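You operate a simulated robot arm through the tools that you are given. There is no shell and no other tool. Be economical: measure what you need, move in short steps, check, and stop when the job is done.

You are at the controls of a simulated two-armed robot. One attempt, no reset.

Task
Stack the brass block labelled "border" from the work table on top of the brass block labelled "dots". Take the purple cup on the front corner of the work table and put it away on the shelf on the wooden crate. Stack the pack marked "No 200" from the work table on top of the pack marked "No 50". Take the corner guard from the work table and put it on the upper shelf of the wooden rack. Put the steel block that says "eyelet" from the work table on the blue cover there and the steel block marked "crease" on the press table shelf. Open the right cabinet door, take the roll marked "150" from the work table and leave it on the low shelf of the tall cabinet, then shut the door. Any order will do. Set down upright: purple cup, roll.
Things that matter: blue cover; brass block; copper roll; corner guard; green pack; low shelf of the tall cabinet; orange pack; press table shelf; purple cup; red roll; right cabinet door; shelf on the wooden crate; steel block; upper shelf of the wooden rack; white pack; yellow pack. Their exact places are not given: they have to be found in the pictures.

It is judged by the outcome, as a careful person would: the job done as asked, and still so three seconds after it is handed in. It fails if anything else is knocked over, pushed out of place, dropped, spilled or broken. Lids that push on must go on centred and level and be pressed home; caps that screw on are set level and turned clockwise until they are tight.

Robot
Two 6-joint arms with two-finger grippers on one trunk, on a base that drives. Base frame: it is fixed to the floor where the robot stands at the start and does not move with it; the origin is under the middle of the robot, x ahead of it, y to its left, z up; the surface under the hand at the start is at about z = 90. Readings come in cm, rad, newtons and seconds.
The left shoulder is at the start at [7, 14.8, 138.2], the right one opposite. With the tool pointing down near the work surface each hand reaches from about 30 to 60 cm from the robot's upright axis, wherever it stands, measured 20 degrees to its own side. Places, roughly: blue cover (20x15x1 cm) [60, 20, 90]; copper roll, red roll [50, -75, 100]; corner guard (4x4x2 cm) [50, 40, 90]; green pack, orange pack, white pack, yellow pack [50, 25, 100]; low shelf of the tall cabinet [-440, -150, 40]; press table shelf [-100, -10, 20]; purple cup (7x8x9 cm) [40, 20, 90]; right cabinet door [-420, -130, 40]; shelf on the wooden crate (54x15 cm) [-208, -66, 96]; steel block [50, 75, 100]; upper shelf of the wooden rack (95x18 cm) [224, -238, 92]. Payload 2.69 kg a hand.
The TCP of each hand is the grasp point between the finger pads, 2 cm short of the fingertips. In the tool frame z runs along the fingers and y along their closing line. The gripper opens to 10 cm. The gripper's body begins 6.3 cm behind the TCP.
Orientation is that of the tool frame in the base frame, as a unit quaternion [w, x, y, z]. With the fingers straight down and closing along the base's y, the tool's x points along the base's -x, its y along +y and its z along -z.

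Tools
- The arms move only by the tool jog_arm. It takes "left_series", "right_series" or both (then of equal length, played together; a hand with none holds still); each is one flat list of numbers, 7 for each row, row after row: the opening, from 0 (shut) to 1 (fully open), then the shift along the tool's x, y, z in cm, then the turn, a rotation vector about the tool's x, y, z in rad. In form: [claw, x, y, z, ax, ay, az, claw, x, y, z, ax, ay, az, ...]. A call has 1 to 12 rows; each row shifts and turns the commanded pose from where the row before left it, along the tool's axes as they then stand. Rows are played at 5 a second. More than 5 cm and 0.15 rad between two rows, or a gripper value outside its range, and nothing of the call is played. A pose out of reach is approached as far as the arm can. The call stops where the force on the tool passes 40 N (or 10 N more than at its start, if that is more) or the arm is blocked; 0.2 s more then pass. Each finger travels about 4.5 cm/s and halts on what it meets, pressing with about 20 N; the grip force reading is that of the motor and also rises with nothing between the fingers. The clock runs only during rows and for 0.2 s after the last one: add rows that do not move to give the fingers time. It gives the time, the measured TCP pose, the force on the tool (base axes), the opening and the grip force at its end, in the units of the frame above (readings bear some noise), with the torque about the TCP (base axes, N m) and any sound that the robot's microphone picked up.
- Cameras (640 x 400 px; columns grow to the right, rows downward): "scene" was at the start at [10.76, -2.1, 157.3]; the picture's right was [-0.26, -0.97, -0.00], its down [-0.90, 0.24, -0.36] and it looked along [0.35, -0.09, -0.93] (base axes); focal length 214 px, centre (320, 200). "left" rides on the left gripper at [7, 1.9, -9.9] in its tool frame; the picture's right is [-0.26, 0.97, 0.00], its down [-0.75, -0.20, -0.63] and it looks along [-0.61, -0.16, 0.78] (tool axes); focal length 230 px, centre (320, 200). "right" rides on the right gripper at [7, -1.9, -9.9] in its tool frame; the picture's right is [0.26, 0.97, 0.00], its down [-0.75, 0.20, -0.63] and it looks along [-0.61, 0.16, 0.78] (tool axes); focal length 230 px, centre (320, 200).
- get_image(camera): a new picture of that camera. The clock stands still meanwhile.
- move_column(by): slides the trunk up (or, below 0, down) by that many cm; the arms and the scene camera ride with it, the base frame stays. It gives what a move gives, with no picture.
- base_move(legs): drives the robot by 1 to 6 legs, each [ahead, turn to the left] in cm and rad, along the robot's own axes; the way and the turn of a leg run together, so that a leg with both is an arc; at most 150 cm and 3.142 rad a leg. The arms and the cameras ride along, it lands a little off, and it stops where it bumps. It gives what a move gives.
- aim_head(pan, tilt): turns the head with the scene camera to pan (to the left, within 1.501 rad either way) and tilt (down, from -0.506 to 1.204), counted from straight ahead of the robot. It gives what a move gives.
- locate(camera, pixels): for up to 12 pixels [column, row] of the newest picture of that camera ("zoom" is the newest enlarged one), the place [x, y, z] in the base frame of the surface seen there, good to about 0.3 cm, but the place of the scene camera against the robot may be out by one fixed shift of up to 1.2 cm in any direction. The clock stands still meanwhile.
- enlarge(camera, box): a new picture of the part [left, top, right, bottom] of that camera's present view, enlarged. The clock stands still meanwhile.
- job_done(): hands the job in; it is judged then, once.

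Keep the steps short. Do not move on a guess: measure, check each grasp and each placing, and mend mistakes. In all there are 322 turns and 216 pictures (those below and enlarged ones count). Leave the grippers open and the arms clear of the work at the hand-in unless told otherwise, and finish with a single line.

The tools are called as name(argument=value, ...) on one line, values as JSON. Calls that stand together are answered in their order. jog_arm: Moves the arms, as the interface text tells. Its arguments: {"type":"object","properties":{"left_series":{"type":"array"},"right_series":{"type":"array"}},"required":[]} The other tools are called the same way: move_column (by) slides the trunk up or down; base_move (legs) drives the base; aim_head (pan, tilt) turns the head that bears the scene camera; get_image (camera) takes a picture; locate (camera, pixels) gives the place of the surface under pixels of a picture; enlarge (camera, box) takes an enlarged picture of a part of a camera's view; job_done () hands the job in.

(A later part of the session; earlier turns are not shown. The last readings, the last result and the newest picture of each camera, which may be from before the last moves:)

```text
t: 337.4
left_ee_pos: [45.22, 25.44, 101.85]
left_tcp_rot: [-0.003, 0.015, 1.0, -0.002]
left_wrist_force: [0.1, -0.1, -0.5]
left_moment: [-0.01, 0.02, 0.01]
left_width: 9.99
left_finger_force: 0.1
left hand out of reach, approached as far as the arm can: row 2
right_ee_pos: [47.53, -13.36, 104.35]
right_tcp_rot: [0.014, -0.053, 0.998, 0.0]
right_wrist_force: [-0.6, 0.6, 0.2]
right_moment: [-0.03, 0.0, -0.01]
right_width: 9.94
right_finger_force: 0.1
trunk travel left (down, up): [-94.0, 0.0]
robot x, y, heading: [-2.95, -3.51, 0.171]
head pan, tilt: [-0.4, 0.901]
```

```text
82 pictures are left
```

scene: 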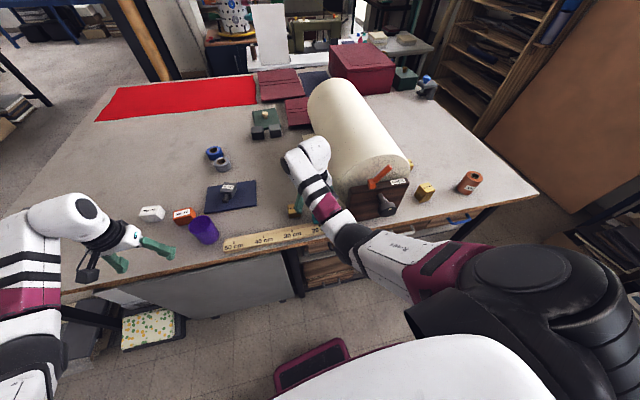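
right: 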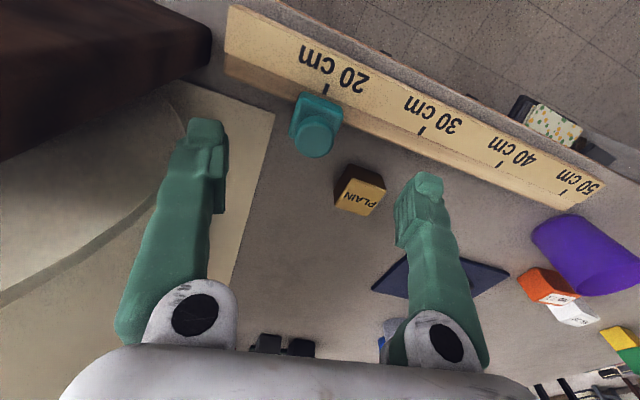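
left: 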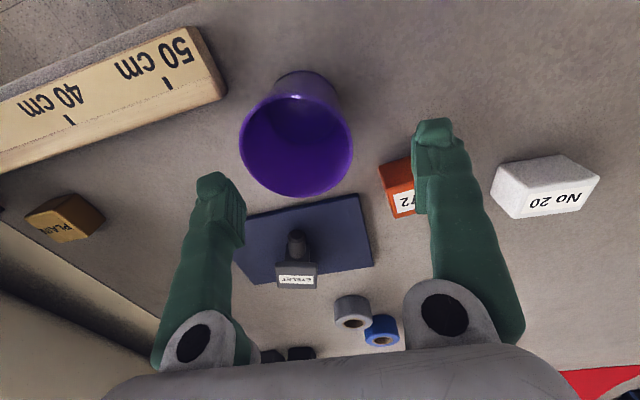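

base_move(legs=[[-1.8, -0.026]])

jog_arm(left_series=[1, 0, 0, 0, 0, 0, 0, 1, 0, 0, 0, 0, 0, 0])

get_image(camera="left")

```text
t: 338.2
left_ee_pos: [44.45, 24.23, 101.48]
left_tcp_rot: [-0.005, 0.027, 1.0, -0.003]
left_wrist_force: [2.1, 0.7, 0.4]
left_moment: [-0.05, 0.02, -0.03]
left_width: 9.99
left_finger_force: 0.1
right_ee_pos: [45.96, -14.73, 104.19]
right_tcp_rot: [0.013, -0.041, 0.999, -0.002]
right_wrist_force: [0.9, 0.0, 1.7]
right_moment: [0.02, 0.08, -0.02]
right_width: 10.0
right_finger_force: 0.0
trunk travel left (down, up): [-94.0, 0.0]
robot x, y, heading: [-4.95, -3.77, 0.144]
head pan, tilt: [-0.4, 0.901]
```

```text
t: 338.8
left_ee_pos: [44.17, 23.91, 101.7]
left_tcp_rot: [-0.004, 0.027, 1.0, -0.001]
left_wrist_force: [0.6, -0.4, -0.9]
left_moment: [0.02, 0.03, 0.01]
left_width: 10.01
left_finger_force: 0.0
right_ee_pos: [45.62, -14.91, 104.23]
right_tcp_rot: [0.016, -0.041, 0.999, -0.002]
right_wrist_force: [-0.4, 1.2, -0.3]
right_moment: [-0.02, 0.0, 0.01]
right_width: 9.99
right_finger_force: 0.0
trunk travel left (down, up): [-94.0, 0.0]
robot x, y, heading: [-4.56, -4.27, 0.149]
head pan, tilt: [-0.4, 0.901]
```

```text
81 pictures are left
```

left: 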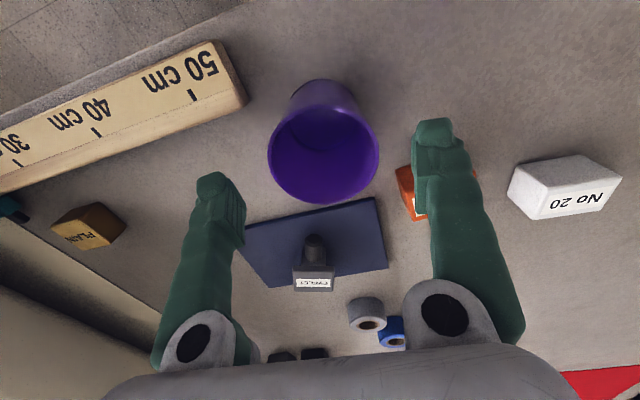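

jog_arm(left_series=[1, 0, 0, 0.8, 0, 0, 0, 1, 0, 0, 0, 0, 0, 0])

```text
t: 339.4
left_ee_pos: [44.06, 23.95, 101.08]
left_tcp_rot: [-0.004, 0.026, 1.0, -0.002]
left_wrist_force: [-0.4, 0.2, -0.2]
left_moment: [0.03, 0.01, -0.02]
left_width: 9.99
left_finger_force: 0.0
right_ee_pos: [45.74, -14.95, 104.32]
right_tcp_rot: [0.016, -0.041, 0.999, 0.0]
right_wrist_force: [0.7, -1.3, -0.5]
right_moment: [0.01, 0.0, -0.01]
right_width: 10.0
right_finger_force: 0.0
trunk travel left (down, up): [-94.0, 0.0]
robot x, y, heading: [-4.92, -3.95, 0.144]
head pan, tilt: [-0.4, 0.901]
```

Stable. Descend around the cup.

jog_arm(left_series=[1, -0.15, 0, 1.8, 0, 0, 0, 1, 0, 0, 1.8, 0, 0, 0, 1, 0, 0, 1.8, 0, 0, 0, 1, 0, 0, 0, 0, 0, 0])

get_image(camera="left")

```text
t: 340.4
left_ee_pos: [44.06, 24.03, 95.68]
left_tcp_rot: [-0.003, 0.027, 1.0, -0.005]
left_wrist_force: [-0.2, 0.2, 0.4]
left_moment: [-0.05, 0.02, -0.01]
left_width: 9.99
left_finger_force: 0.0
right_ee_pos: [45.67, -14.98, 104.31]
right_tcp_rot: [0.016, -0.041, 0.999, 0.0]
right_wrist_force: [0.1, 0.7, -0.1]
right_moment: [-0.03, 0.02, 0.01]
right_width: 9.98
right_finger_force: 0.0
trunk travel left (down, up): [-94.0, 0.0]
robot x, y, heading: [-5.01, -4.23, 0.145]
head pan, tilt: [-0.4, 0.901]
```

```text
80 pictures are left
```

left: 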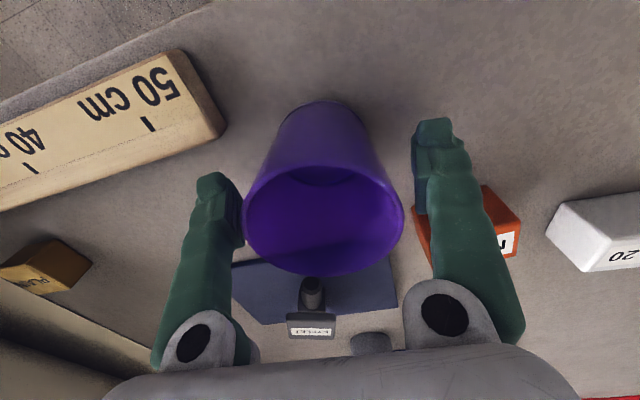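

Straddled. Close.

jog_arm(left_series=[0, 0, 0, 0, 0, 0, 0, 0, 0, 0, 0, 0, 0, 0, 0, 0, 0, 0, 0, 0, 0, 0, 0, 0, 0, 0, 0, 0, 0, 0, 0, 0, 0, 0, 0])

get_image(camera="left")

```text
t: 341.6
left_ee_pos: [44.12, 24.06, 95.61]
left_tcp_rot: [-0.003, 0.026, 1.0, -0.005]
left_wrist_force: [-0.2, 0.4, 0.2]
left_moment: [-0.02, 0.03, 0.04]
left_width: 7.42
left_finger_force: 20.2
right_ee_pos: [45.64, -15.01, 104.31]
right_tcp_rot: [0.016, -0.041, 0.999, 0.0]
right_wrist_force: [0.3, 0.2, 0.8]
right_moment: [0.01, 0.0, -0.03]
right_width: 10.01
right_finger_force: 0.1
trunk travel left (down, up): [-94.0, 0.0]
robot x, y, heading: [-4.84, -3.98, 0.149]
head pan, tilt: [-0.4, 0.901]
```

```text
79 pictures are left
```

left: 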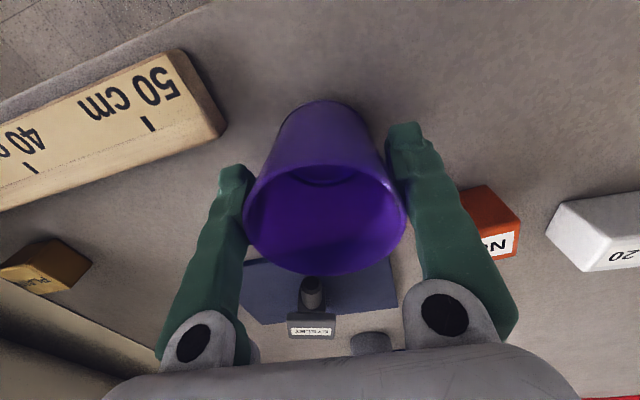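

Cup held. Lift 7 cm and check.

jog_arm(left_series=[0, 0, 0, -2, 0, 0, 0, 0, 0, 0, -3, 0, 0, 0, 0, 0, 0, -2, 0, 0, 0, 0, 0, 0, 0, 0, 0, 0])

get_image(camera="left")

```text
t: 342.6
left_ee_pos: [44.08, 24.06, 102.54]
left_tcp_rot: [-0.004, 0.029, 1.0, -0.001]
left_wrist_force: [-0.7, 0.7, -1.8]
left_moment: [0.0, 0.01, 0.01]
left_width: 7.39
left_finger_force: 20.3
right_ee_pos: [45.75, -14.98, 104.42]
right_tcp_rot: [0.015, -0.04, 0.999, 0.0]
right_wrist_force: [0.0, -0.3, 0.4]
right_moment: [-0.01, -0.01, 0.0]
right_width: 10.0
right_finger_force: 0.0
trunk travel left (down, up): [-94.0, 0.0]
robot x, y, heading: [-4.87, -3.95, 0.148]
head pan, tilt: [-0.4, 0.901]
```

```text
78 pictures are left
```

left: 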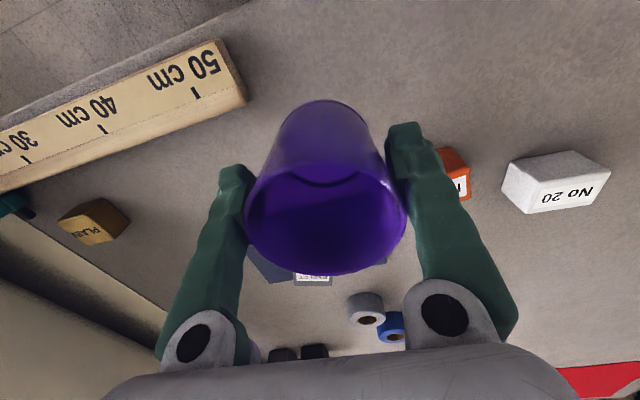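

Cup held upright. Drive: back, down the aisle, west to the crate's south side.

base_move(legs=[[-25, 0], [0, -1.72], [137, 0], [0, -1.57]])

base_move(legs=[[150, 0]])

get_image(camera="left")

```text
t: 358.6
left_ee_pos: [-74.06, -163.8, 102.63]
left_tcp_rot: [-0.001, 0.996, -0.088, 0.003]
left_wrist_force: [0.2, 0.3, -1.0]
left_moment: [0.0, 0.02, -0.01]
left_width: 7.41
left_finger_force: 20.3
right_ee_pos: [-70.96, -124.9, 104.42]
right_tcp_rot: [-0.001, 1.0, -0.02, -0.019]
right_wrist_force: [-0.4, -0.4, -0.5]
right_moment: [0.03, 0.01, 0.0]
right_width: 10.0
right_finger_force: 0.1
trunk travel left (down, up): [-94.0, 0.0]
robot x, y, heading: [-21.66, -141.82, -3.118]
head pan, tilt: [-0.4, 0.901]
```

```text
t: 366.2
left_ee_pos: [-228.77, -164.47, 102.5]
left_tcp_rot: [-0.002, 0.995, -0.101, 0.003]
left_wrist_force: [-0.8, 0.4, -0.8]
left_moment: [0.0, -0.01, 0.0]
left_width: 7.41
left_finger_force: 20.2
right_ee_pos: [-224.6, -125.69, 104.45]
right_tcp_rot: [-0.001, 0.999, -0.032, -0.019]
right_wrist_force: [-0.5, -0.6, 0.3]
right_moment: [-0.02, -0.01, -0.03]
right_width: 10.0
right_finger_force: 0.1
trunk travel left (down, up): [-94.0, 0.0]
robot x, y, heading: [-176.22, -143.7, -3.142]
head pan, tilt: [-0.4, 0.901]
```

```text
77 pictures are left
```

left: 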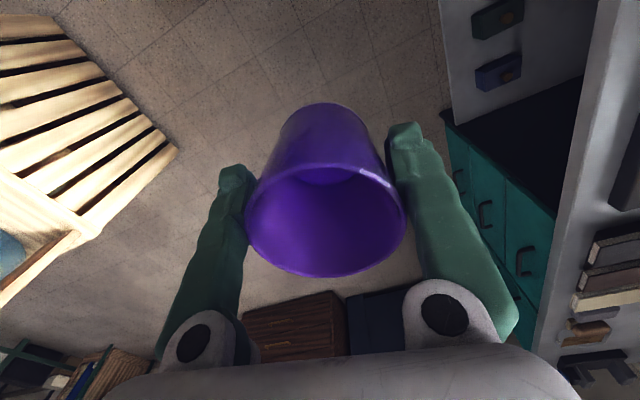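

base_move(legs=[[4, 0], [0, -1.57]])

jog_arm(left_series=[0, -1, 0, -2.5, 0, 0, 0, 0, 0, 0, 0, 0, 0, 0])

aim_head(pan=0.3, tilt=0.8)

get_image(camera="scene")

get_image(camera="left")

```text
t: 370.9
left_ee_pos: [-201.21, -91.63, 102.5]
left_tcp_rot: [-0.001, -0.637, 0.771, -0.004]
left_wrist_force: [0.2, -1.0, -0.4]
left_moment: [0.03, 0.01, -0.01]
left_width: 7.38
left_finger_force: 20.1
right_ee_pos: [-162.52, -95.13, 104.56]
right_tcp_rot: [0.015, -0.688, 0.725, 0.014]
right_wrist_force: [0.7, -0.2, -0.8]
right_moment: [0.02, 0.02, 0.02]
right_width: 9.99
right_finger_force: 0.1
trunk travel left (down, up): [-94.0, 0.0]
robot x, y, heading: [-180.12, -143.87, 1.577]
head pan, tilt: [-0.4, 0.901]
```

```text
t: 371.5
left_ee_pos: [-201.12, -90.44, 104.8]
left_tcp_rot: [-0.003, -0.635, 0.773, -0.004]
left_wrist_force: [-0.1, 0.2, 0.2]
left_moment: [0.01, 0.01, 0.0]
left_width: 7.41
left_finger_force: 20.1
right_ee_pos: [-162.52, -95.21, 104.56]
right_tcp_rot: [0.015, -0.688, 0.726, 0.015]
right_wrist_force: [0.2, -0.3, 0.2]
right_moment: [-0.01, 0.0, -0.03]
right_width: 9.98
right_finger_force: 0.2
trunk travel left (down, up): [-94.0, 0.0]
robot x, y, heading: [-180.32, -144.14, 1.583]
head pan, tilt: [-0.4, 0.901]
```

```text
t: 372.6
left_ee_pos: [-201.28, -90.45, 104.84]
left_tcp_rot: [-0.002, -0.635, 0.772, -0.004]
left_wrist_force: [0.3, -0.5, -0.6]
left_moment: [-0.01, -0.01, -0.01]
left_width: 7.42
left_finger_force: 20.3
right_ee_pos: [-162.48, -95.25, 104.53]
right_tcp_rot: [0.015, -0.688, 0.726, 0.013]
right_wrist_force: [0.5, 0.6, 0.5]
right_moment: [0.0, 0.0, 0.02]
right_width: 9.99
right_finger_force: 0.1
trunk travel left (down, up): [-94.0, 0.0]
robot x, y, heading: [-180.25, -143.78, 1.585]
head pan, tilt: [0.3, 0.799]
```

```text
76 pictures are left
```

scene: 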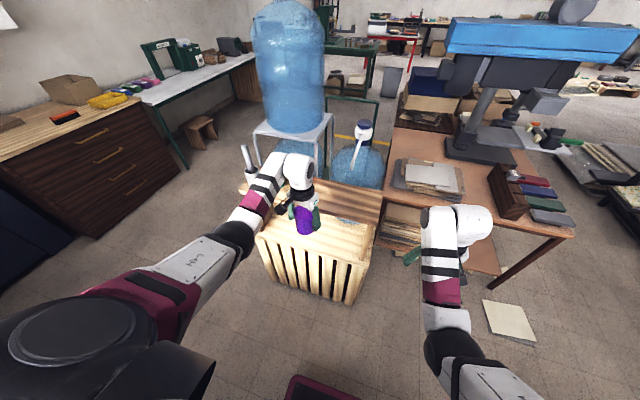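

```text
75 pictures are left
```

left: 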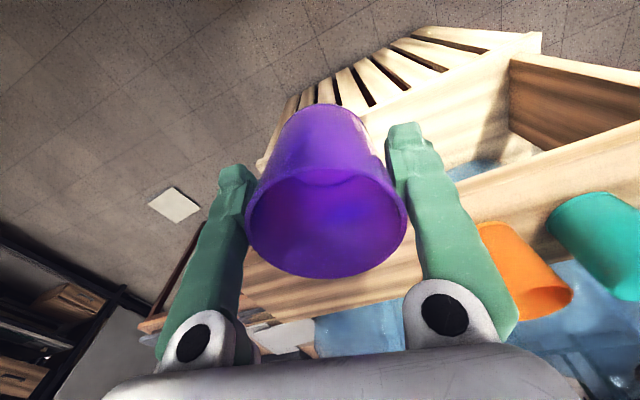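

locate(camera="left", pixels=[[505, 235], [570, 290], [470, 215], [420, 160], [300, 290], [250, 300], [455, 195], [540, 175], [320, 300], [500, 300], [285, 340], [200, 320]])

enlarge(camera="scene", box=[230, 110, 420, 260])

```text
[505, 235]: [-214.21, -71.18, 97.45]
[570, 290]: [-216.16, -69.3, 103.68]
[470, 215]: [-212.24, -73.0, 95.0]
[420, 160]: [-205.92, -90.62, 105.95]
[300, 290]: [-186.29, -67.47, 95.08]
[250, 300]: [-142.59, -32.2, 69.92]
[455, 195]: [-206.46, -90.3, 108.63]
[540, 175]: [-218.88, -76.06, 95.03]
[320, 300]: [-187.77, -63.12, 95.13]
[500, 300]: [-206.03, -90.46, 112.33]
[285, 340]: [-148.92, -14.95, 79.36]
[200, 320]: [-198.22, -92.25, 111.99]
```

```text
2.67 times, centred on (325, 185) of scene
```

zoom: 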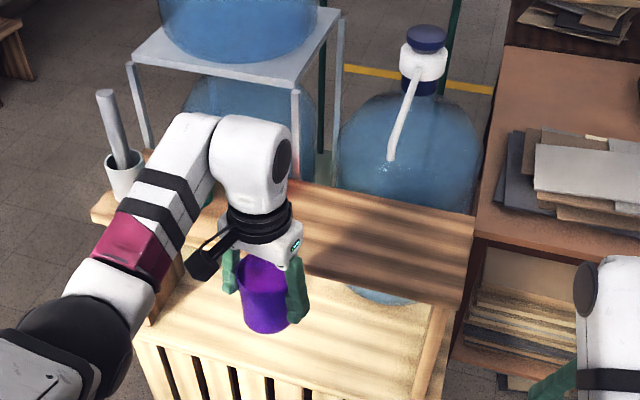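

Shelf z=95.05; spot (-201,-69) is free. Ahead 14 cm, check, then the rest.

base_move(legs=[[14, 0]])

get_image(camera="left")

```text
t: 374.4
left_ee_pos: [-201.27, -77.19, 104.89]
left_tcp_rot: [-0.002, -0.635, 0.773, -0.003]
left_wrist_force: [0.1, 0.7, -0.6]
left_moment: [-0.06, -0.03, -0.01]
left_width: 7.41
left_finger_force: 20.2
right_ee_pos: [-162.53, -81.02, 104.68]
right_tcp_rot: [0.027, -0.686, 0.727, 0.036]
right_wrist_force: [0.2, 0.6, 0.0]
right_moment: [-0.04, 0.0, 0.03]
right_width: 10.02
right_finger_force: 0.0
trunk travel left (down, up): [-94.0, 0.0]
robot x, y, heading: [-180.43, -129.99, 1.579]
head pan, tilt: [0.3, 0.799]
stopped in leg 1: the robot was blocked; the commanded pose is now the measured one
```

```text
73 pictures are left
```

left: 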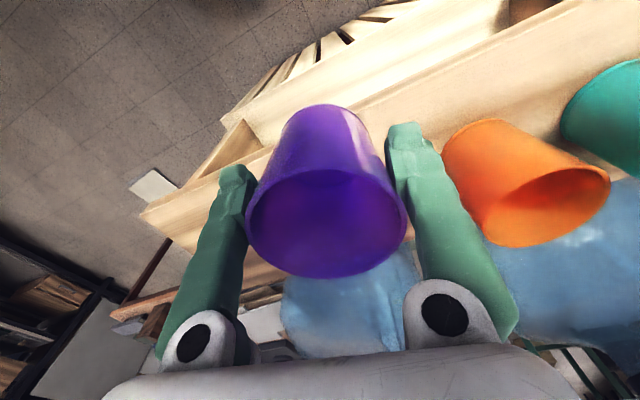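

The drive stopped nearly complete. Try 5 cm more, carefully.

base_move(legs=[[4, 0]])

aim_head(pan=0.1, tilt=1.15)

get_image(camera="scene")

```text
t: 375.3
left_ee_pos: [-201.6, -73.66, 105.18]
left_tcp_rot: [-0.001, -0.632, 0.775, -0.001]
left_wrist_force: [0.5, 0.1, -0.6]
left_moment: [-0.03, 0.0, -0.02]
left_width: 7.39
left_finger_force: 20.8
right_ee_pos: [-162.68, -76.82, 105.02]
right_tcp_rot: [0.037, -0.685, 0.726, 0.049]
right_wrist_force: [0.3, -0.5, -1.2]
right_moment: [-0.01, -0.02, -0.01]
right_width: 10.01
right_finger_force: 0.0
trunk travel left (down, up): [-94.0, 0.0]
robot x, y, heading: [-180.32, -126.02, 1.582]
head pan, tilt: [0.3, 0.799]
```

```text
t: 376.2
left_ee_pos: [-201.49, -75.49, 105.89]
left_tcp_rot: [0.004, -0.631, 0.776, 0.006]
left_wrist_force: [-0.4, -1.1, -0.6]
left_moment: [-0.05, -0.01, -0.03]
left_width: 7.4
left_finger_force: 20.0
right_ee_pos: [-162.77, -78.49, 105.87]
right_tcp_rot: [0.046, -0.684, 0.726, 0.059]
right_wrist_force: [0.5, 0.1, -0.9]
right_moment: [0.01, 0.0, 0.01]
right_width: 10.01
right_finger_force: 0.1
trunk travel left (down, up): [-94.0, 0.0]
robot x, y, heading: [-180.08, -126.02, 1.584]
head pan, tilt: [0.099, 1.15]
```

```text
72 pictures are left
```

scene: 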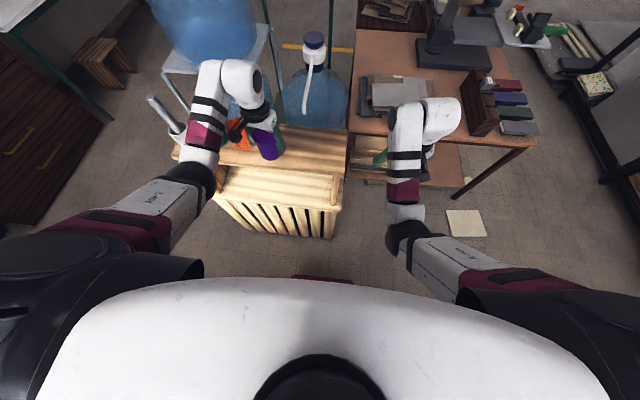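

locate(camera="scene", pixels=[[322, 277], [275, 236], [320, 237], [330, 205], [300, 165], [330, 160], [245, 150], [280, 165], [340, 145]])

get_image(camera="left")

```text
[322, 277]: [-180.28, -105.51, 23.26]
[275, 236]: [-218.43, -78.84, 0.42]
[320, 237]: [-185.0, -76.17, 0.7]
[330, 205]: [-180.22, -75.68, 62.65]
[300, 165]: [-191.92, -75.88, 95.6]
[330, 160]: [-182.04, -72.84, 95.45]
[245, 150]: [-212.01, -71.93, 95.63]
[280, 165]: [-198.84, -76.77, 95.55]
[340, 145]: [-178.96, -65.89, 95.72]
```

```text
71 pictures are left
```

left: 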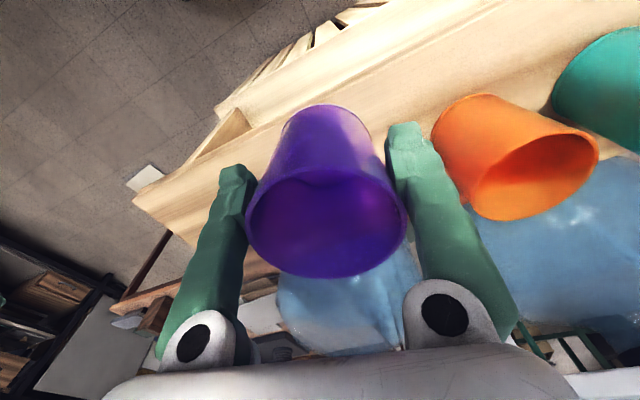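

The base has 28 cm to spare. Ahead 6 cm more.

base_move(legs=[[6, 0]])

jog_arm(left_series=[0, 0, 0, 0, 0, 0, 0, 0, 0, 0, 0, 0, 0, 0])

get_image(camera="left")

enlarge(camera="scene", box=[150, 50, 374, 190])

```text
t: 377.7
left_ee_pos: [-201.56, -72.49, 106.3]
left_tcp_rot: [0.009, -0.614, 0.789, 0.011]
left_wrist_force: [0.7, 1.7, -1.6]
left_moment: [-0.13, 0.01, 0.06]
left_width: 7.39
left_finger_force: 20.3
right_ee_pos: [-163.02, -74.4, 106.87]
right_tcp_rot: [0.07, -0.679, 0.724, 0.098]
right_wrist_force: [0.2, -0.4, -0.7]
right_moment: [-0.01, -0.03, 0.01]
right_width: 10.0
right_finger_force: 0.1
trunk travel left (down, up): [-94.0, 0.0]
robot x, y, heading: [-179.85, -119.92, 1.581]
head pan, tilt: [0.099, 1.15]
stopped in leg 1: the robot was blocked; the commanded pose is now the measured one
```

```text
t: 378.3
left_ee_pos: [-201.67, -72.74, 106.42]
left_tcp_rot: [0.009, -0.616, 0.788, 0.011]
left_wrist_force: [0.1, -0.9, -0.2]
left_moment: [0.05, 0.01, -0.01]
left_width: 7.42
left_finger_force: 20.4
right_ee_pos: [-163.15, -74.88, 107.21]
right_tcp_rot: [0.071, -0.678, 0.725, 0.099]
right_wrist_force: [-0.1, -0.3, 0.1]
right_moment: [0.06, -0.01, -0.01]
right_width: 10.02
right_finger_force: 0.1
trunk travel left (down, up): [-94.0, 0.0]
robot x, y, heading: [-180.47, -119.79, 1.581]
head pan, tilt: [0.099, 1.15]
```

```text
70 pictures are left
```

left: 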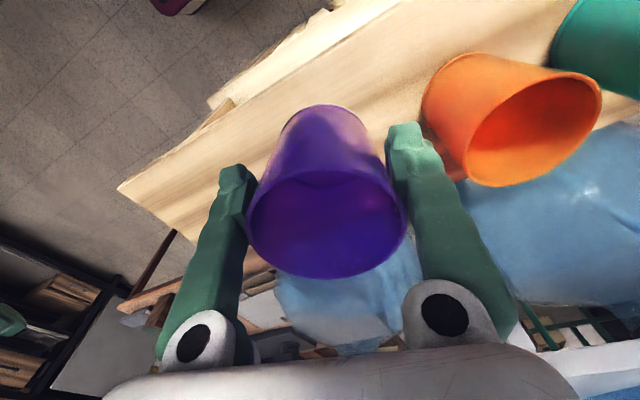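

```text
2.86 times, centred on (262, 120) of scene
```

zoom: 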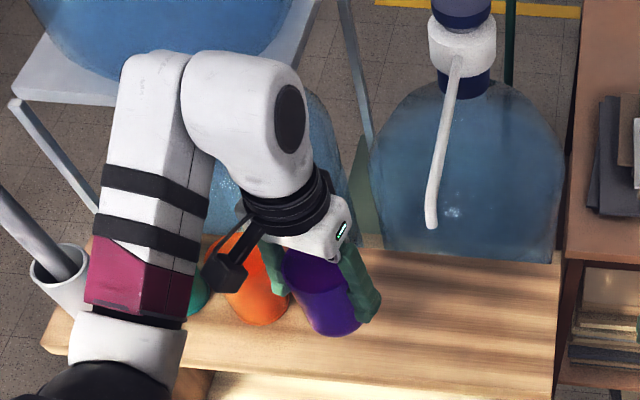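

locate(camera="zoom", pixels=[[230, 90], [290, 90], [180, 70], [300, 30], [340, 60], [430, 225], [270, 250], [330, 330], [250, 320], [70, 190], [385, 225], [500, 350]])

```text
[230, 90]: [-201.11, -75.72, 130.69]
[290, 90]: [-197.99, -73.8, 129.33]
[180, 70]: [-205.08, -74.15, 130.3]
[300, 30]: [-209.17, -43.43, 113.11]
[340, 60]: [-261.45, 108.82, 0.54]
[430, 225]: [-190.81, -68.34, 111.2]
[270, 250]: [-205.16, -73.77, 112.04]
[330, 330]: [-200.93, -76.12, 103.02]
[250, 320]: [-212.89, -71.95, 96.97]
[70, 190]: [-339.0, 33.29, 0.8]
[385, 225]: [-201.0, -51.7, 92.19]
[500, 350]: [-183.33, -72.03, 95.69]
```

No contact anywhere; the arms merely lagged. Level the hand, move 2.5 cm forward, then lower.

jog_arm(left_series=[0, -1.2, 0, 0, 0.006, 0.028, 0, 0, -1.3, 0, 1, 0, 0, 0, 0, 0, 0, 2, 0, 0, 0, 0, 0, 0, 1.5, 0, 0, 0, 0, 0, 0, 0, 0, 0, 0])

get_image(camera="left")

```text
t: 379.5
left_ee_pos: [-201.42, -69.37, 101.18]
left_tcp_rot: [-0.003, -0.617, 0.787, -0.003]
left_wrist_force: [0.8, 0.5, -0.7]
left_moment: [-0.03, 0.02, -0.02]
left_width: 7.39
left_finger_force: 20.1
left hand out of reach, approached as far as the arm can: row 1
right_ee_pos: [-163.07, -74.63, 107.07]
right_tcp_rot: [0.071, -0.678, 0.725, 0.098]
right_wrist_force: [0.1, -0.3, -0.1]
right_moment: [0.02, 0.03, -0.02]
right_width: 10.0
right_finger_force: 0.0
trunk travel left (down, up): [-94.0, 0.0]
robot x, y, heading: [-180.16, -119.62, 1.579]
head pan, tilt: [0.099, 1.15]
```

```text
68 pictures are left
```

left: 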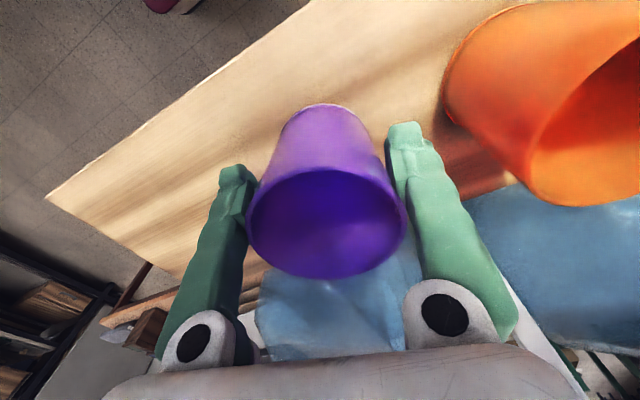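

jog_arm(left_series=[0, 0, 0, 0.3, 0, 0, 0, 0, 0, 0, 0.2, 0, 0, 0, 0, 0, 0, 0.2, 0, 0, 0, 0, 0, 0, 0, 0, 0, 0])

```text
t: 380.5
left_ee_pos: [-201.57, -69.36, 100.59]
left_tcp_rot: [0.0, -0.617, 0.787, 0.002]
left_wrist_force: [-3.9, 4.2, 24.4]
left_moment: [0.01, 0.0, 0.02]
left_width: 7.41
left_finger_force: 20.2
right_ee_pos: [-162.92, -74.76, 107.15]
right_tcp_rot: [0.071, -0.679, 0.724, 0.099]
right_wrist_force: [-0.5, 1.3, 0.0]
right_moment: [0.01, -0.02, 0.0]
right_width: 9.99
right_finger_force: 0.0
trunk travel left (down, up): [-94.0, 0.0]
robot x, y, heading: [-180.39, -119.78, 1.581]
head pan, tilt: [0.099, 1.15]
```

Down on the shelf. Open and rise.

jog_arm(left_series=[0, 0, 0, -0.15, 0, 0, 0, 0.85, 0, 0, 0, 0, 0, 0, 0.93, 0, 0, 0, 0, 0, 0, 0.93, 0, 0, 0, 0, 0, 0, 0.93, 0, 0, -2, 0, 0, 0, 0.93, 0, 0, -2, 0, 0, 0, 0.93, 0, 0, 0, 0, 0, 0])

get_image(camera="left")

```text
t: 382.1
left_ee_pos: [-201.57, -69.29, 104.73]
left_tcp_rot: [-0.003, -0.617, 0.787, -0.003]
left_wrist_force: [-0.3, -0.1, -0.7]
left_moment: [-0.04, 0.01, -0.01]
left_width: 9.3
left_finger_force: 0.1
right_ee_pos: [-163.03, -74.46, 106.76]
right_tcp_rot: [0.071, -0.678, 0.725, 0.098]
right_wrist_force: [0.5, 1.1, -0.2]
right_moment: [0.02, 0.02, 0.01]
right_width: 10.01
right_finger_force: 0.0
trunk travel left (down, up): [-94.0, 0.0]
robot x, y, heading: [-180.37, -120.04, 1.581]
head pan, tilt: [0.099, 1.15]
```

```text
67 pictures are left
```

left: 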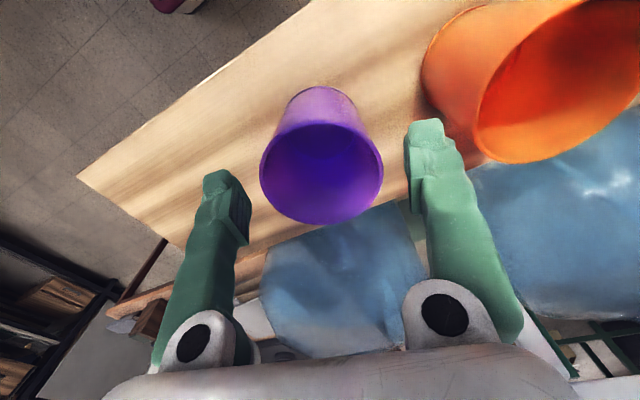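

Cup stands. The fingertips are still just below the rim; rise further before leaving.

jog_arm(left_series=[1, 0, 0, -2, 0, 0, 0, 1, 0, 0, -2, 0, 0, 0, 1, 0, 0, 0, 0, 0, 0])

```text
t: 382.9
left_ee_pos: [-201.96, -68.64, 107.77]
left_tcp_rot: [-0.003, -0.615, 0.788, -0.002]
left_wrist_force: [0.1, -1.3, 0.3]
left_moment: [-0.04, -0.04, -0.01]
left_width: 10.0
left_finger_force: 0.1
left hand out of reach, approached as far as the arm can: row 2
right_ee_pos: [-163.0, -74.37, 106.99]
right_tcp_rot: [0.07, -0.679, 0.724, 0.098]
right_wrist_force: [-0.2, 0.2, -0.4]
right_moment: [0.02, 0.0, 0.0]
right_width: 10.0
right_finger_force: 0.1
trunk travel left (down, up): [-94.0, 0.0]
robot x, y, heading: [-180.16, -119.82, 1.581]
head pan, tilt: [0.099, 1.15]
```

Tips at 105.8, above the rim. Back away and check.

base_move(legs=[[-25, 0]])

aim_head(pan=0.3, tilt=0.8)

enlarge(camera="scene", box=[200, 90, 440, 240])

```text
t: 384.6
left_ee_pos: [-201.5, -92.08, 107.6]
left_tcp_rot: [-0.005, -0.613, 0.79, -0.004]
left_wrist_force: [0.2, -0.1, 0.3]
left_moment: [-0.03, -0.01, 0.02]
left_width: 10.0
left_finger_force: 0.0
right_ee_pos: [-162.76, -98.16, 106.74]
right_tcp_rot: [0.068, -0.677, 0.726, 0.097]
right_wrist_force: [-0.5, 0.4, 0.1]
right_moment: [-0.02, -0.01, 0.05]
right_width: 10.02
right_finger_force: 0.2
trunk travel left (down, up): [-94.0, 0.0]
robot x, y, heading: [-180.37, -143.98, 1.578]
head pan, tilt: [0.099, 1.15]
```

```text
t: 385.5
left_ee_pos: [-201.55, -92.58, 107.8]
left_tcp_rot: [-0.002, -0.614, 0.789, -0.003]
left_wrist_force: [0.1, 0.1, -0.6]
left_moment: [0.02, 0.01, 0.0]
left_width: 10.0
left_finger_force: 0.1
right_ee_pos: [-162.71, -98.46, 106.92]
right_tcp_rot: [0.071, -0.677, 0.725, 0.099]
right_wrist_force: [0.4, -0.3, 0.1]
right_moment: [0.03, -0.01, -0.01]
right_width: 9.98
right_finger_force: 0.0
trunk travel left (down, up): [-94.0, 0.0]
robot x, y, heading: [-180.26, -143.86, 1.575]
head pan, tilt: [0.3, 0.799]
```

```text
2.67 times, centred on (320, 165) of scene
```

zoom: 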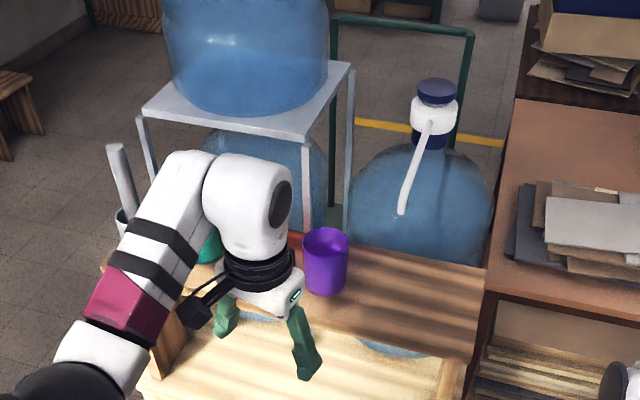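

Cup is properly on the shelf. Now drive back toward the aisle and look at the press table's shelf.

base_move(legs=[[0, -1.57], [150, 0]])

base_move(legs=[[5, 0], [0, 1.57], [90, 0]])

aim_head(pan=1.1, tilt=0.8)

get_image(camera="scene")

```text
t: 396.9
left_ee_pos: [24.8, -116.54, 107.8]
left_tcp_rot: [-0.003, 0.113, 0.994, 0.0]
left_wrist_force: [0.2, 0.5, -0.7]
left_moment: [0.02, 0.02, 0.0]
left_width: 10.01
left_finger_force: 0.0
right_ee_pos: [19.84, -155.43, 106.98]
right_tcp_rot: [0.119, 0.022, 0.992, 0.021]
right_wrist_force: [0.5, 0.4, -0.6]
right_moment: [-0.01, 0.0, 0.0]
right_width: 9.98
right_finger_force: 0.1
trunk travel left (down, up): [-94.0, 0.0]
robot x, y, heading: [-25.38, -138.8, 0.028]
head pan, tilt: [0.3, 0.799]
```

```text
t: 406.0
left_ee_pos: [-44.55, 2.68, 107.94]
left_tcp_rot: [-0.002, -0.619, 0.785, -0.001]
left_wrist_force: [-0.5, 0.3, 1.6]
left_moment: [0.03, 0.02, 0.03]
left_width: 9.98
left_finger_force: 0.1
right_ee_pos: [-5.7, -2.7, 107.02]
right_tcp_rot: [0.07, -0.681, 0.722, 0.099]
right_wrist_force: [-1.0, 0.6, -0.1]
right_moment: [-0.03, 0.01, 0.02]
right_width: 10.0
right_finger_force: 0.0
trunk travel left (down, up): [-94.0, 0.0]
robot x, y, heading: [-22.8, -48.18, 1.59]
head pan, tilt: [0.3, 0.799]
```

```text
t: 407.1
left_ee_pos: [-44.5, 2.89, 107.78]
left_tcp_rot: [-0.003, -0.619, 0.785, -0.002]
left_wrist_force: [0.3, -0.5, -0.6]
left_moment: [0.03, -0.03, 0.01]
left_width: 10.01
left_finger_force: 0.0
right_ee_pos: [-5.64, -2.51, 107.07]
right_tcp_rot: [0.071, -0.682, 0.721, 0.1]
right_wrist_force: [0.9, -0.3, 0.3]
right_moment: [0.03, -0.02, 0.03]
right_width: 9.98
right_finger_force: 0.0
trunk travel left (down, up): [-94.0, 0.0]
robot x, y, heading: [-22.65, -48.13, 1.594]
head pan, tilt: [1.1, 0.799]
```

```text
65 pictures are left
```

scene: 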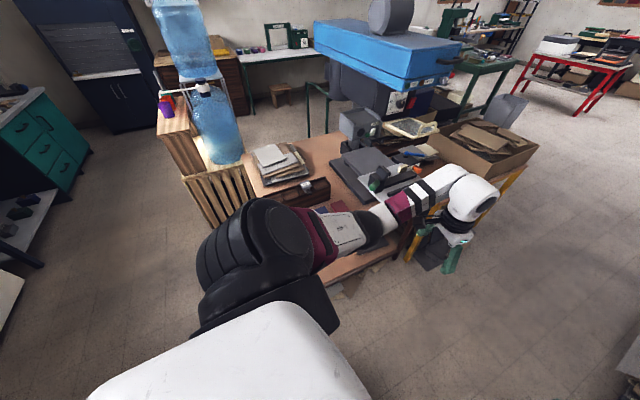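

Cup still fine. Now drive north in the aisle for the CREASE block and turn toward it.

base_move(legs=[[112, 0], [0, -0.89]])

aim_head(pan=-0.4, tilt=0.8)

get_image(camera="scene")

```text
t: 415.1
left_ee_pos: [-0.62, 112.17, 107.79]
left_tcp_rot: [-0.003, -0.224, 0.975, -0.002]
left_wrist_force: [0.8, 0.5, 0.3]
left_moment: [0.0, -0.03, 0.03]
left_width: 10.01
left_finger_force: 0.0
right_ee_pos: [19.89, 78.61, 106.93]
right_tcp_rot: [0.105, -0.308, 0.944, 0.061]
right_wrist_force: [0.8, -0.3, -0.3]
right_moment: [0.01, -0.01, -0.01]
right_width: 10.03
right_finger_force: 0.1
trunk travel left (down, up): [-94.0, 0.0]
robot x, y, heading: [-25.63, 62.79, 0.704]
head pan, tilt: [1.1, 0.799]
```

```text
t: 416.7
left_ee_pos: [-0.7, 112.24, 107.8]
left_tcp_rot: [-0.003, -0.223, 0.975, -0.001]
left_wrist_force: [-0.3, -0.1, 0.5]
left_moment: [0.0, -0.03, -0.01]
left_width: 9.99
left_finger_force: 0.1
right_ee_pos: [19.88, 78.59, 106.77]
right_tcp_rot: [0.105, -0.307, 0.944, 0.06]
right_wrist_force: [0.8, 0.6, -0.2]
right_moment: [0.0, 0.02, -0.01]
right_width: 9.98
right_finger_force: 0.0
trunk travel left (down, up): [-94.0, 0.0]
robot x, y, heading: [-25.66, 62.95, 0.705]
head pan, tilt: [-0.4, 0.799]
```

```text
64 pictures are left
```

scene: 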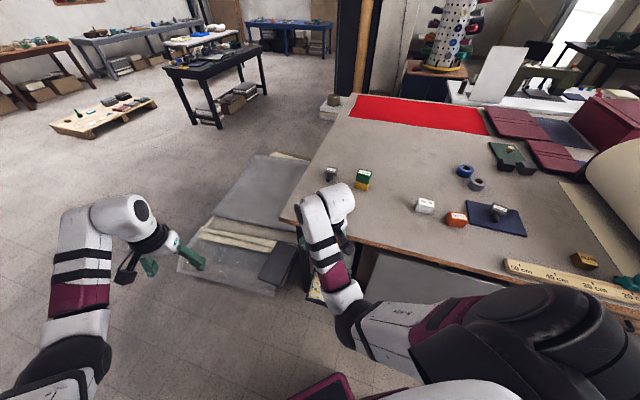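

Straighten the right hand.

jog_arm(right_series=[1, 0, 0, 0, 0.025, 0.118, 0, 1, 0, 0, 0, 0.025, 0.118, 0, 1, 0, 0, 0, 0, 0, 0])

base_move(legs=[[38, 0]])

get_image(camera="right")

```text
t: 417.5
left_ee_pos: [-0.59, 112.18, 107.82]
left_tcp_rot: [-0.003, -0.224, 0.975, -0.002]
left_wrist_force: [-0.7, 1.1, 0.3]
left_moment: [0.0, 0.02, 0.01]
left_width: 10.02
left_finger_force: 0.0
right_ee_pos: [20.41, 80.96, 102.06]
right_tcp_rot: [0.001, -0.311, 0.951, 0.0]
right_wrist_force: [-0.1, 0.3, 0.9]
right_moment: [0.05, 0.03, -0.01]
right_width: 10.0
right_finger_force: 0.1
right hand out of reach, approached as far as the arm can: row 1, 2
trunk travel left (down, up): [-94.0, 0.0]
robot x, y, heading: [-25.95, 63.01, 0.707]
head pan, tilt: [-0.4, 0.799]
```

```text
t: 419.9
left_ee_pos: [27.11, 136.83, 107.98]
left_tcp_rot: [-0.002, -0.229, 0.973, -0.001]
left_wrist_force: [0.1, 0.1, 0.0]
left_moment: [0.04, 0.01, 0.02]
left_width: 9.99
left_finger_force: 0.1
right_ee_pos: [48.72, 105.89, 102.22]
right_tcp_rot: [0.002, -0.315, 0.949, 0.001]
right_wrist_force: [0.2, 0.2, 0.4]
right_moment: [-0.02, 0.0, -0.03]
right_width: 9.99
right_finger_force: 0.1
trunk travel left (down, up): [-94.0, 0.0]
robot x, y, heading: [2.41, 87.46, 0.721]
head pan, tilt: [-0.4, 0.799]
```

```text
63 pictures are left
```

right: 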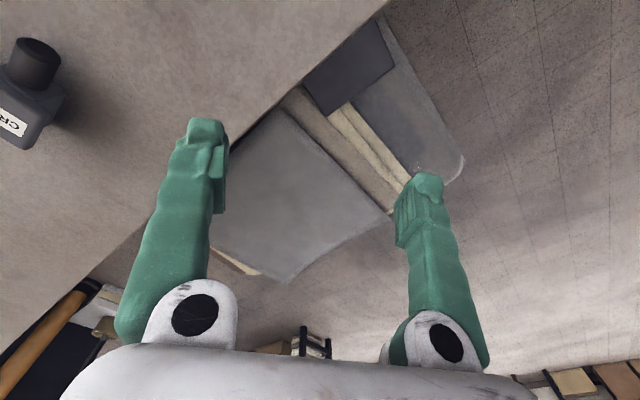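

locate(camera="right", pixels=[[12, 122], [35, 60], [5, 105], [40, 130], [52, 105]])

```text
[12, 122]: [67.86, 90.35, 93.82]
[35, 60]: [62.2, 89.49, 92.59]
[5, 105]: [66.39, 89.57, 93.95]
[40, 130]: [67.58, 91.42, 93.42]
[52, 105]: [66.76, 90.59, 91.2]
```

base_move(legs=[[6, 0]])

jog_arm(right_series=[1, 0, -2, 0, 0, 0, 0.135, 1, 0, -2, 0, 0, 0, 0.135, 1, 0, -2, 0, 0, 0, 0.135, 1, 0, -2, 0, 0, 0, 0.135, 1, 0, -2, 0, 0, 0, 0.135, 1, 0, -2, 0, 0, 0, 0.135, 1, 0, 0, 0, 0, 0, 0])

get_image(camera="right")

```text
t: 420.9
left_ee_pos: [31.92, 141.0, 107.62]
left_tcp_rot: [-0.001, -0.23, 0.973, 0.0]
left_wrist_force: [0.0, 0.1, -0.6]
left_moment: [-0.08, 0.0, -0.03]
left_width: 10.01
left_finger_force: 0.1
right_ee_pos: [53.12, 109.93, 102.08]
right_tcp_rot: [0.0, -0.314, 0.949, 0.001]
right_wrist_force: [-0.1, 0.7, 0.4]
right_moment: [-0.06, 0.04, -0.02]
right_width: 9.96
right_finger_force: 0.0
trunk travel left (down, up): [-94.0, 0.0]
robot x, y, heading: [7.0, 91.02, 0.719]
head pan, tilt: [-0.4, 0.799]
```

```text
t: 422.5
left_ee_pos: [30.59, 140.02, 108.44]
left_tcp_rot: [0.007, -0.229, 0.973, 0.004]
left_wrist_force: [-0.8, 0.3, 0.0]
left_moment: [0.02, -0.05, 0.02]
left_width: 10.03
left_finger_force: 0.1
right_ee_pos: [56.66, 98.8, 99.48]
right_tcp_rot: [0.006, 0.086, 0.996, 0.008]
right_wrist_force: [-0.2, -1.3, -0.4]
right_moment: [0.0, -0.03, 0.0]
right_width: 10.0
right_finger_force: 0.0
right hand out of reach, approached as far as the arm can: row 1, 2, 3, 4, 5, 6
trunk travel left (down, up): [-94.0, 0.0]
robot x, y, heading: [6.75, 91.43, 0.719]
head pan, tilt: [-0.4, 0.799]
```

```text
62 pictures are left
```

right: 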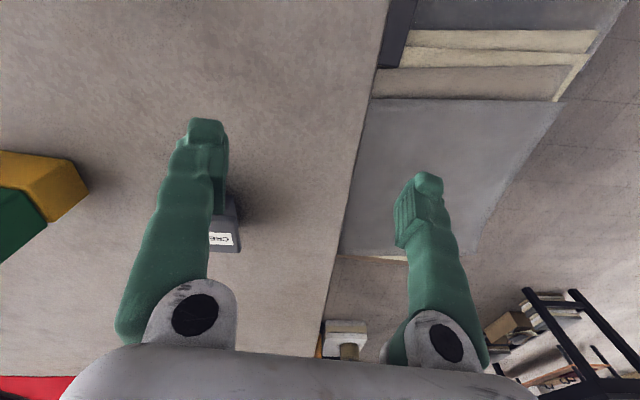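

jog_arm(right_series=[1, -2.5, -2.4, 0, 0, 0, 0, 1, -2.5, -2.4, 0, 0, 0, 0, 1, -2.5, -2.4, 0, 0, 0, 0, 1, 0, 0, 0, 0, 0, 0])

get_image(camera="right")

```text
t: 423.5
left_ee_pos: [30.9, 140.01, 108.35]
left_tcp_rot: [0.006, -0.229, 0.973, 0.003]
left_wrist_force: [0.4, 0.2, -0.1]
left_moment: [0.01, 0.03, 0.04]
left_width: 10.05
left_finger_force: 0.1
right_ee_pos: [62.71, 90.95, 99.4]
right_tcp_rot: [0.004, 0.085, 0.996, 0.006]
right_wrist_force: [0.0, -0.6, -0.5]
right_moment: [-0.01, -0.01, -0.01]
right_width: 9.97
right_finger_force: 0.0
trunk travel left (down, up): [-94.0, 0.0]
robot x, y, heading: [7.16, 91.28, 0.722]
head pan, tilt: [-0.4, 0.799]
```

```text
61 pictures are left
```

right: 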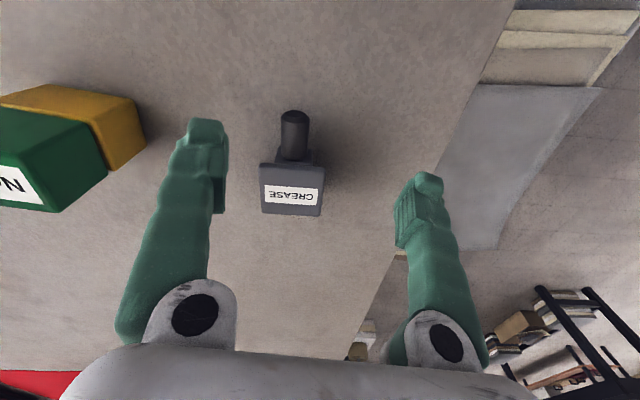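

locate(camera="right", pixels=[[263, 168], [322, 170], [319, 211], [264, 209], [292, 193], [293, 125]])

```text
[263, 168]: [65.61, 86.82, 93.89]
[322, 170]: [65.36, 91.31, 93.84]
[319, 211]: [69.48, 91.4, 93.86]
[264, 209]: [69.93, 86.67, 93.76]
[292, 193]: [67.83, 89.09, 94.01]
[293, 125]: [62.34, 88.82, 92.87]
```

Plate centre (67.6, 89.05), turned +0.07. Move over it and turn.

jog_arm(right_series=[1, -2.57, -0.52, 0, 0, 0, 0, 1, -2.57, -0.52, 0, 0, 0, 0, 1, 0, 0, 0, 0, 0, -0.12, 1, 0, 0, 2, 0, 0, -0.12, 0.85, 0, 0, 0, 0, 0, 0])

get_image(camera="right")

```text
t: 424.7
left_ee_pos: [30.98, 140.09, 108.27]
left_tcp_rot: [0.006, -0.229, 0.973, 0.005]
left_wrist_force: [1.3, -0.2, -0.3]
left_moment: [-0.03, 0.0, 0.02]
left_width: 10.02
left_finger_force: 0.2
right_ee_pos: [67.96, 89.03, 97.11]
right_tcp_rot: [0.005, -0.036, 0.999, 0.005]
right_wrist_force: [0.7, -0.5, -0.3]
right_moment: [0.04, 0.01, 0.0]
right_width: 8.49
right_finger_force: 0.0
trunk travel left (down, up): [-94.0, 0.0]
robot x, y, heading: [6.77, 91.59, 0.72]
head pan, tilt: [-0.4, 0.799]
```

```text
60 pictures are left
```

right: 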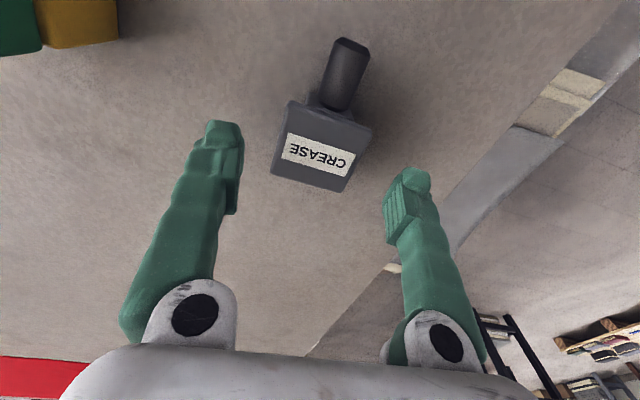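

jog_arm(right_series=[0.85, 0.45, 0, 0, 0, 0, 0, 0.85, 0, 0, 2.2, 0, 0, 0, 0.85, 0, 0, 2.0, 0, 0, 0, 0.85, 0, 0, 0, 0, 0, 0, 0, 0, 0, 0, 0, 0, 0, 0, 0, 0, 0, 0, 0, 0, 0, 0, 0, 0, 0, 0, 0, 0, 0, 0, 0, 0, 0, 0])

get_image(camera="right")

```text
t: 426.5
left_ee_pos: [30.88, 140.12, 108.31]
left_tcp_rot: [0.006, -0.229, 0.973, 0.004]
left_wrist_force: [0.3, -0.4, 0.5]
left_moment: [0.0, -0.01, 0.01]
left_width: 10.0
left_finger_force: 0.1
right_ee_pos: [67.36, 88.76, 93.01]
right_tcp_rot: [0.005, -0.035, 0.999, 0.004]
right_wrist_force: [0.7, 0.5, 0.5]
right_moment: [-0.05, -0.09, -0.07]
right_width: 5.1
right_finger_force: 19.8
trunk travel left (down, up): [-94.0, 0.0]
robot x, y, heading: [7.2, 90.9, 0.721]
head pan, tilt: [-0.4, 0.799]
```

```text
59 pictures are left
```

right: 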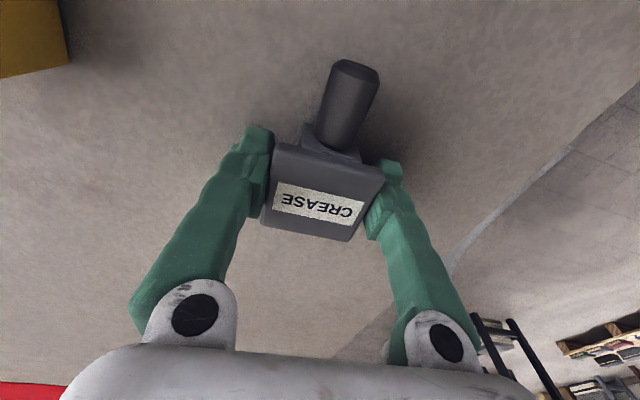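

CREASE held. Lift 10 cm.

jog_arm(right_series=[0, 0, 0, -3, 0, 0, 0, 0, 0, 0, -4, 0, 0, 0, 0, 0, 0, -3, 0, 0, 0, 0, 0, 0, 0, 0, 0, 0])

get_image(camera="right")

```text
t: 427.5
left_ee_pos: [30.93, 140.03, 108.25]
left_tcp_rot: [0.005, -0.229, 0.973, 0.004]
left_wrist_force: [-0.5, -1.3, 0.0]
left_moment: [0.03, 0.0, -0.01]
left_width: 10.01
left_finger_force: 0.1
right_ee_pos: [67.66, 88.55, 102.91]
right_tcp_rot: [0.005, -0.034, 0.999, 0.005]
right_wrist_force: [-0.8, -1.1, -4.4]
right_moment: [-0.01, -0.02, 0.03]
right_width: 5.06
right_finger_force: 20.0
trunk travel left (down, up): [-94.0, 0.0]
robot x, y, heading: [6.58, 91.04, 0.718]
head pan, tilt: [-0.4, 0.799]
```

```text
58 pictures are left
```

right: 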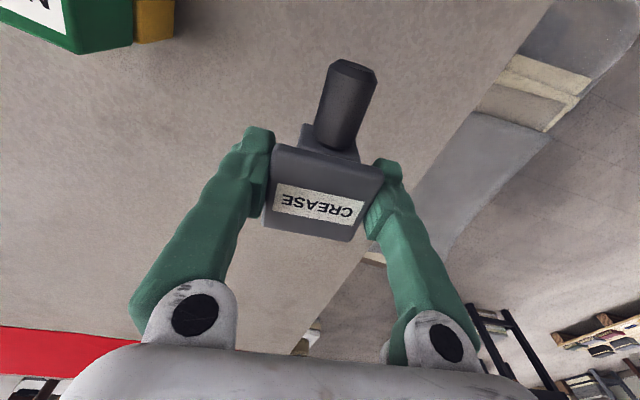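

Back off, then bring the hand in front of the right shoulder and align it with the robot.

base_move(legs=[[-36, 0]])

jog_arm(right_series=[0, 2.77, 3.66, 0, 0, 0, 0, 0, 2.77, 3.66, 0, 0, 0, 0, 0, 2.77, 3.66, 0, 0, 0, 0, 0, 2.77, 3.66, 0, 0, 0, 0, 0, 2.77, 3.66, 0, 0, 0, 0, 0, 0, 0, 0, 0, 0, -0.13, 0, 0, 0, 0, 0, 0, -0.13, 0, 0, 0, 0, 0, 0, -0.13, 0, 0, 0, 0, 0, 0, -0.13, 0, 0, 0, 0, 0, 0, -0.13, 0, 0, 0, 0, 0, 0, 0])

```text
t: 429.8
left_ee_pos: [4.33, 116.48, 108.19]
left_tcp_rot: [0.004, -0.225, 0.974, 0.004]
left_wrist_force: [-0.3, 0.0, 0.5]
left_moment: [-0.03, 0.03, 0.0]
left_width: 10.03
left_finger_force: 0.1
right_ee_pos: [40.69, 64.79, 102.71]
right_tcp_rot: [0.003, -0.032, 0.999, 0.006]
right_wrist_force: [0.6, -0.4, -3.2]
right_moment: [-0.03, 0.01, 0.01]
right_width: 5.1
right_finger_force: 20.1
trunk travel left (down, up): [-94.0, 0.0]
robot x, y, heading: [-20.19, 67.54, 0.711]
head pan, tilt: [-0.4, 0.799]
```

```text
t: 432.2
left_ee_pos: [4.03, 116.36, 108.3]
left_tcp_rot: [0.007, -0.226, 0.974, 0.003]
left_wrist_force: [-0.2, 0.0, -0.7]
left_moment: [0.04, 0.01, 0.02]
left_width: 9.99
left_finger_force: 0.1
right_ee_pos: [26.73, 82.42, 100.59]
right_tcp_rot: [0.006, -0.348, 0.937, 0.003]
right_wrist_force: [0.5, 0.8, -4.3]
right_moment: [-0.01, -0.02, -0.01]
right_width: 5.05
right_finger_force: 20.3
right hand out of reach, approached as far as the arm can: row 2, 3, 4
trunk travel left (down, up): [-94.0, 0.0]
robot x, y, heading: [-20.09, 67.71, 0.715]
head pan, tilt: [-0.4, 0.799]
```

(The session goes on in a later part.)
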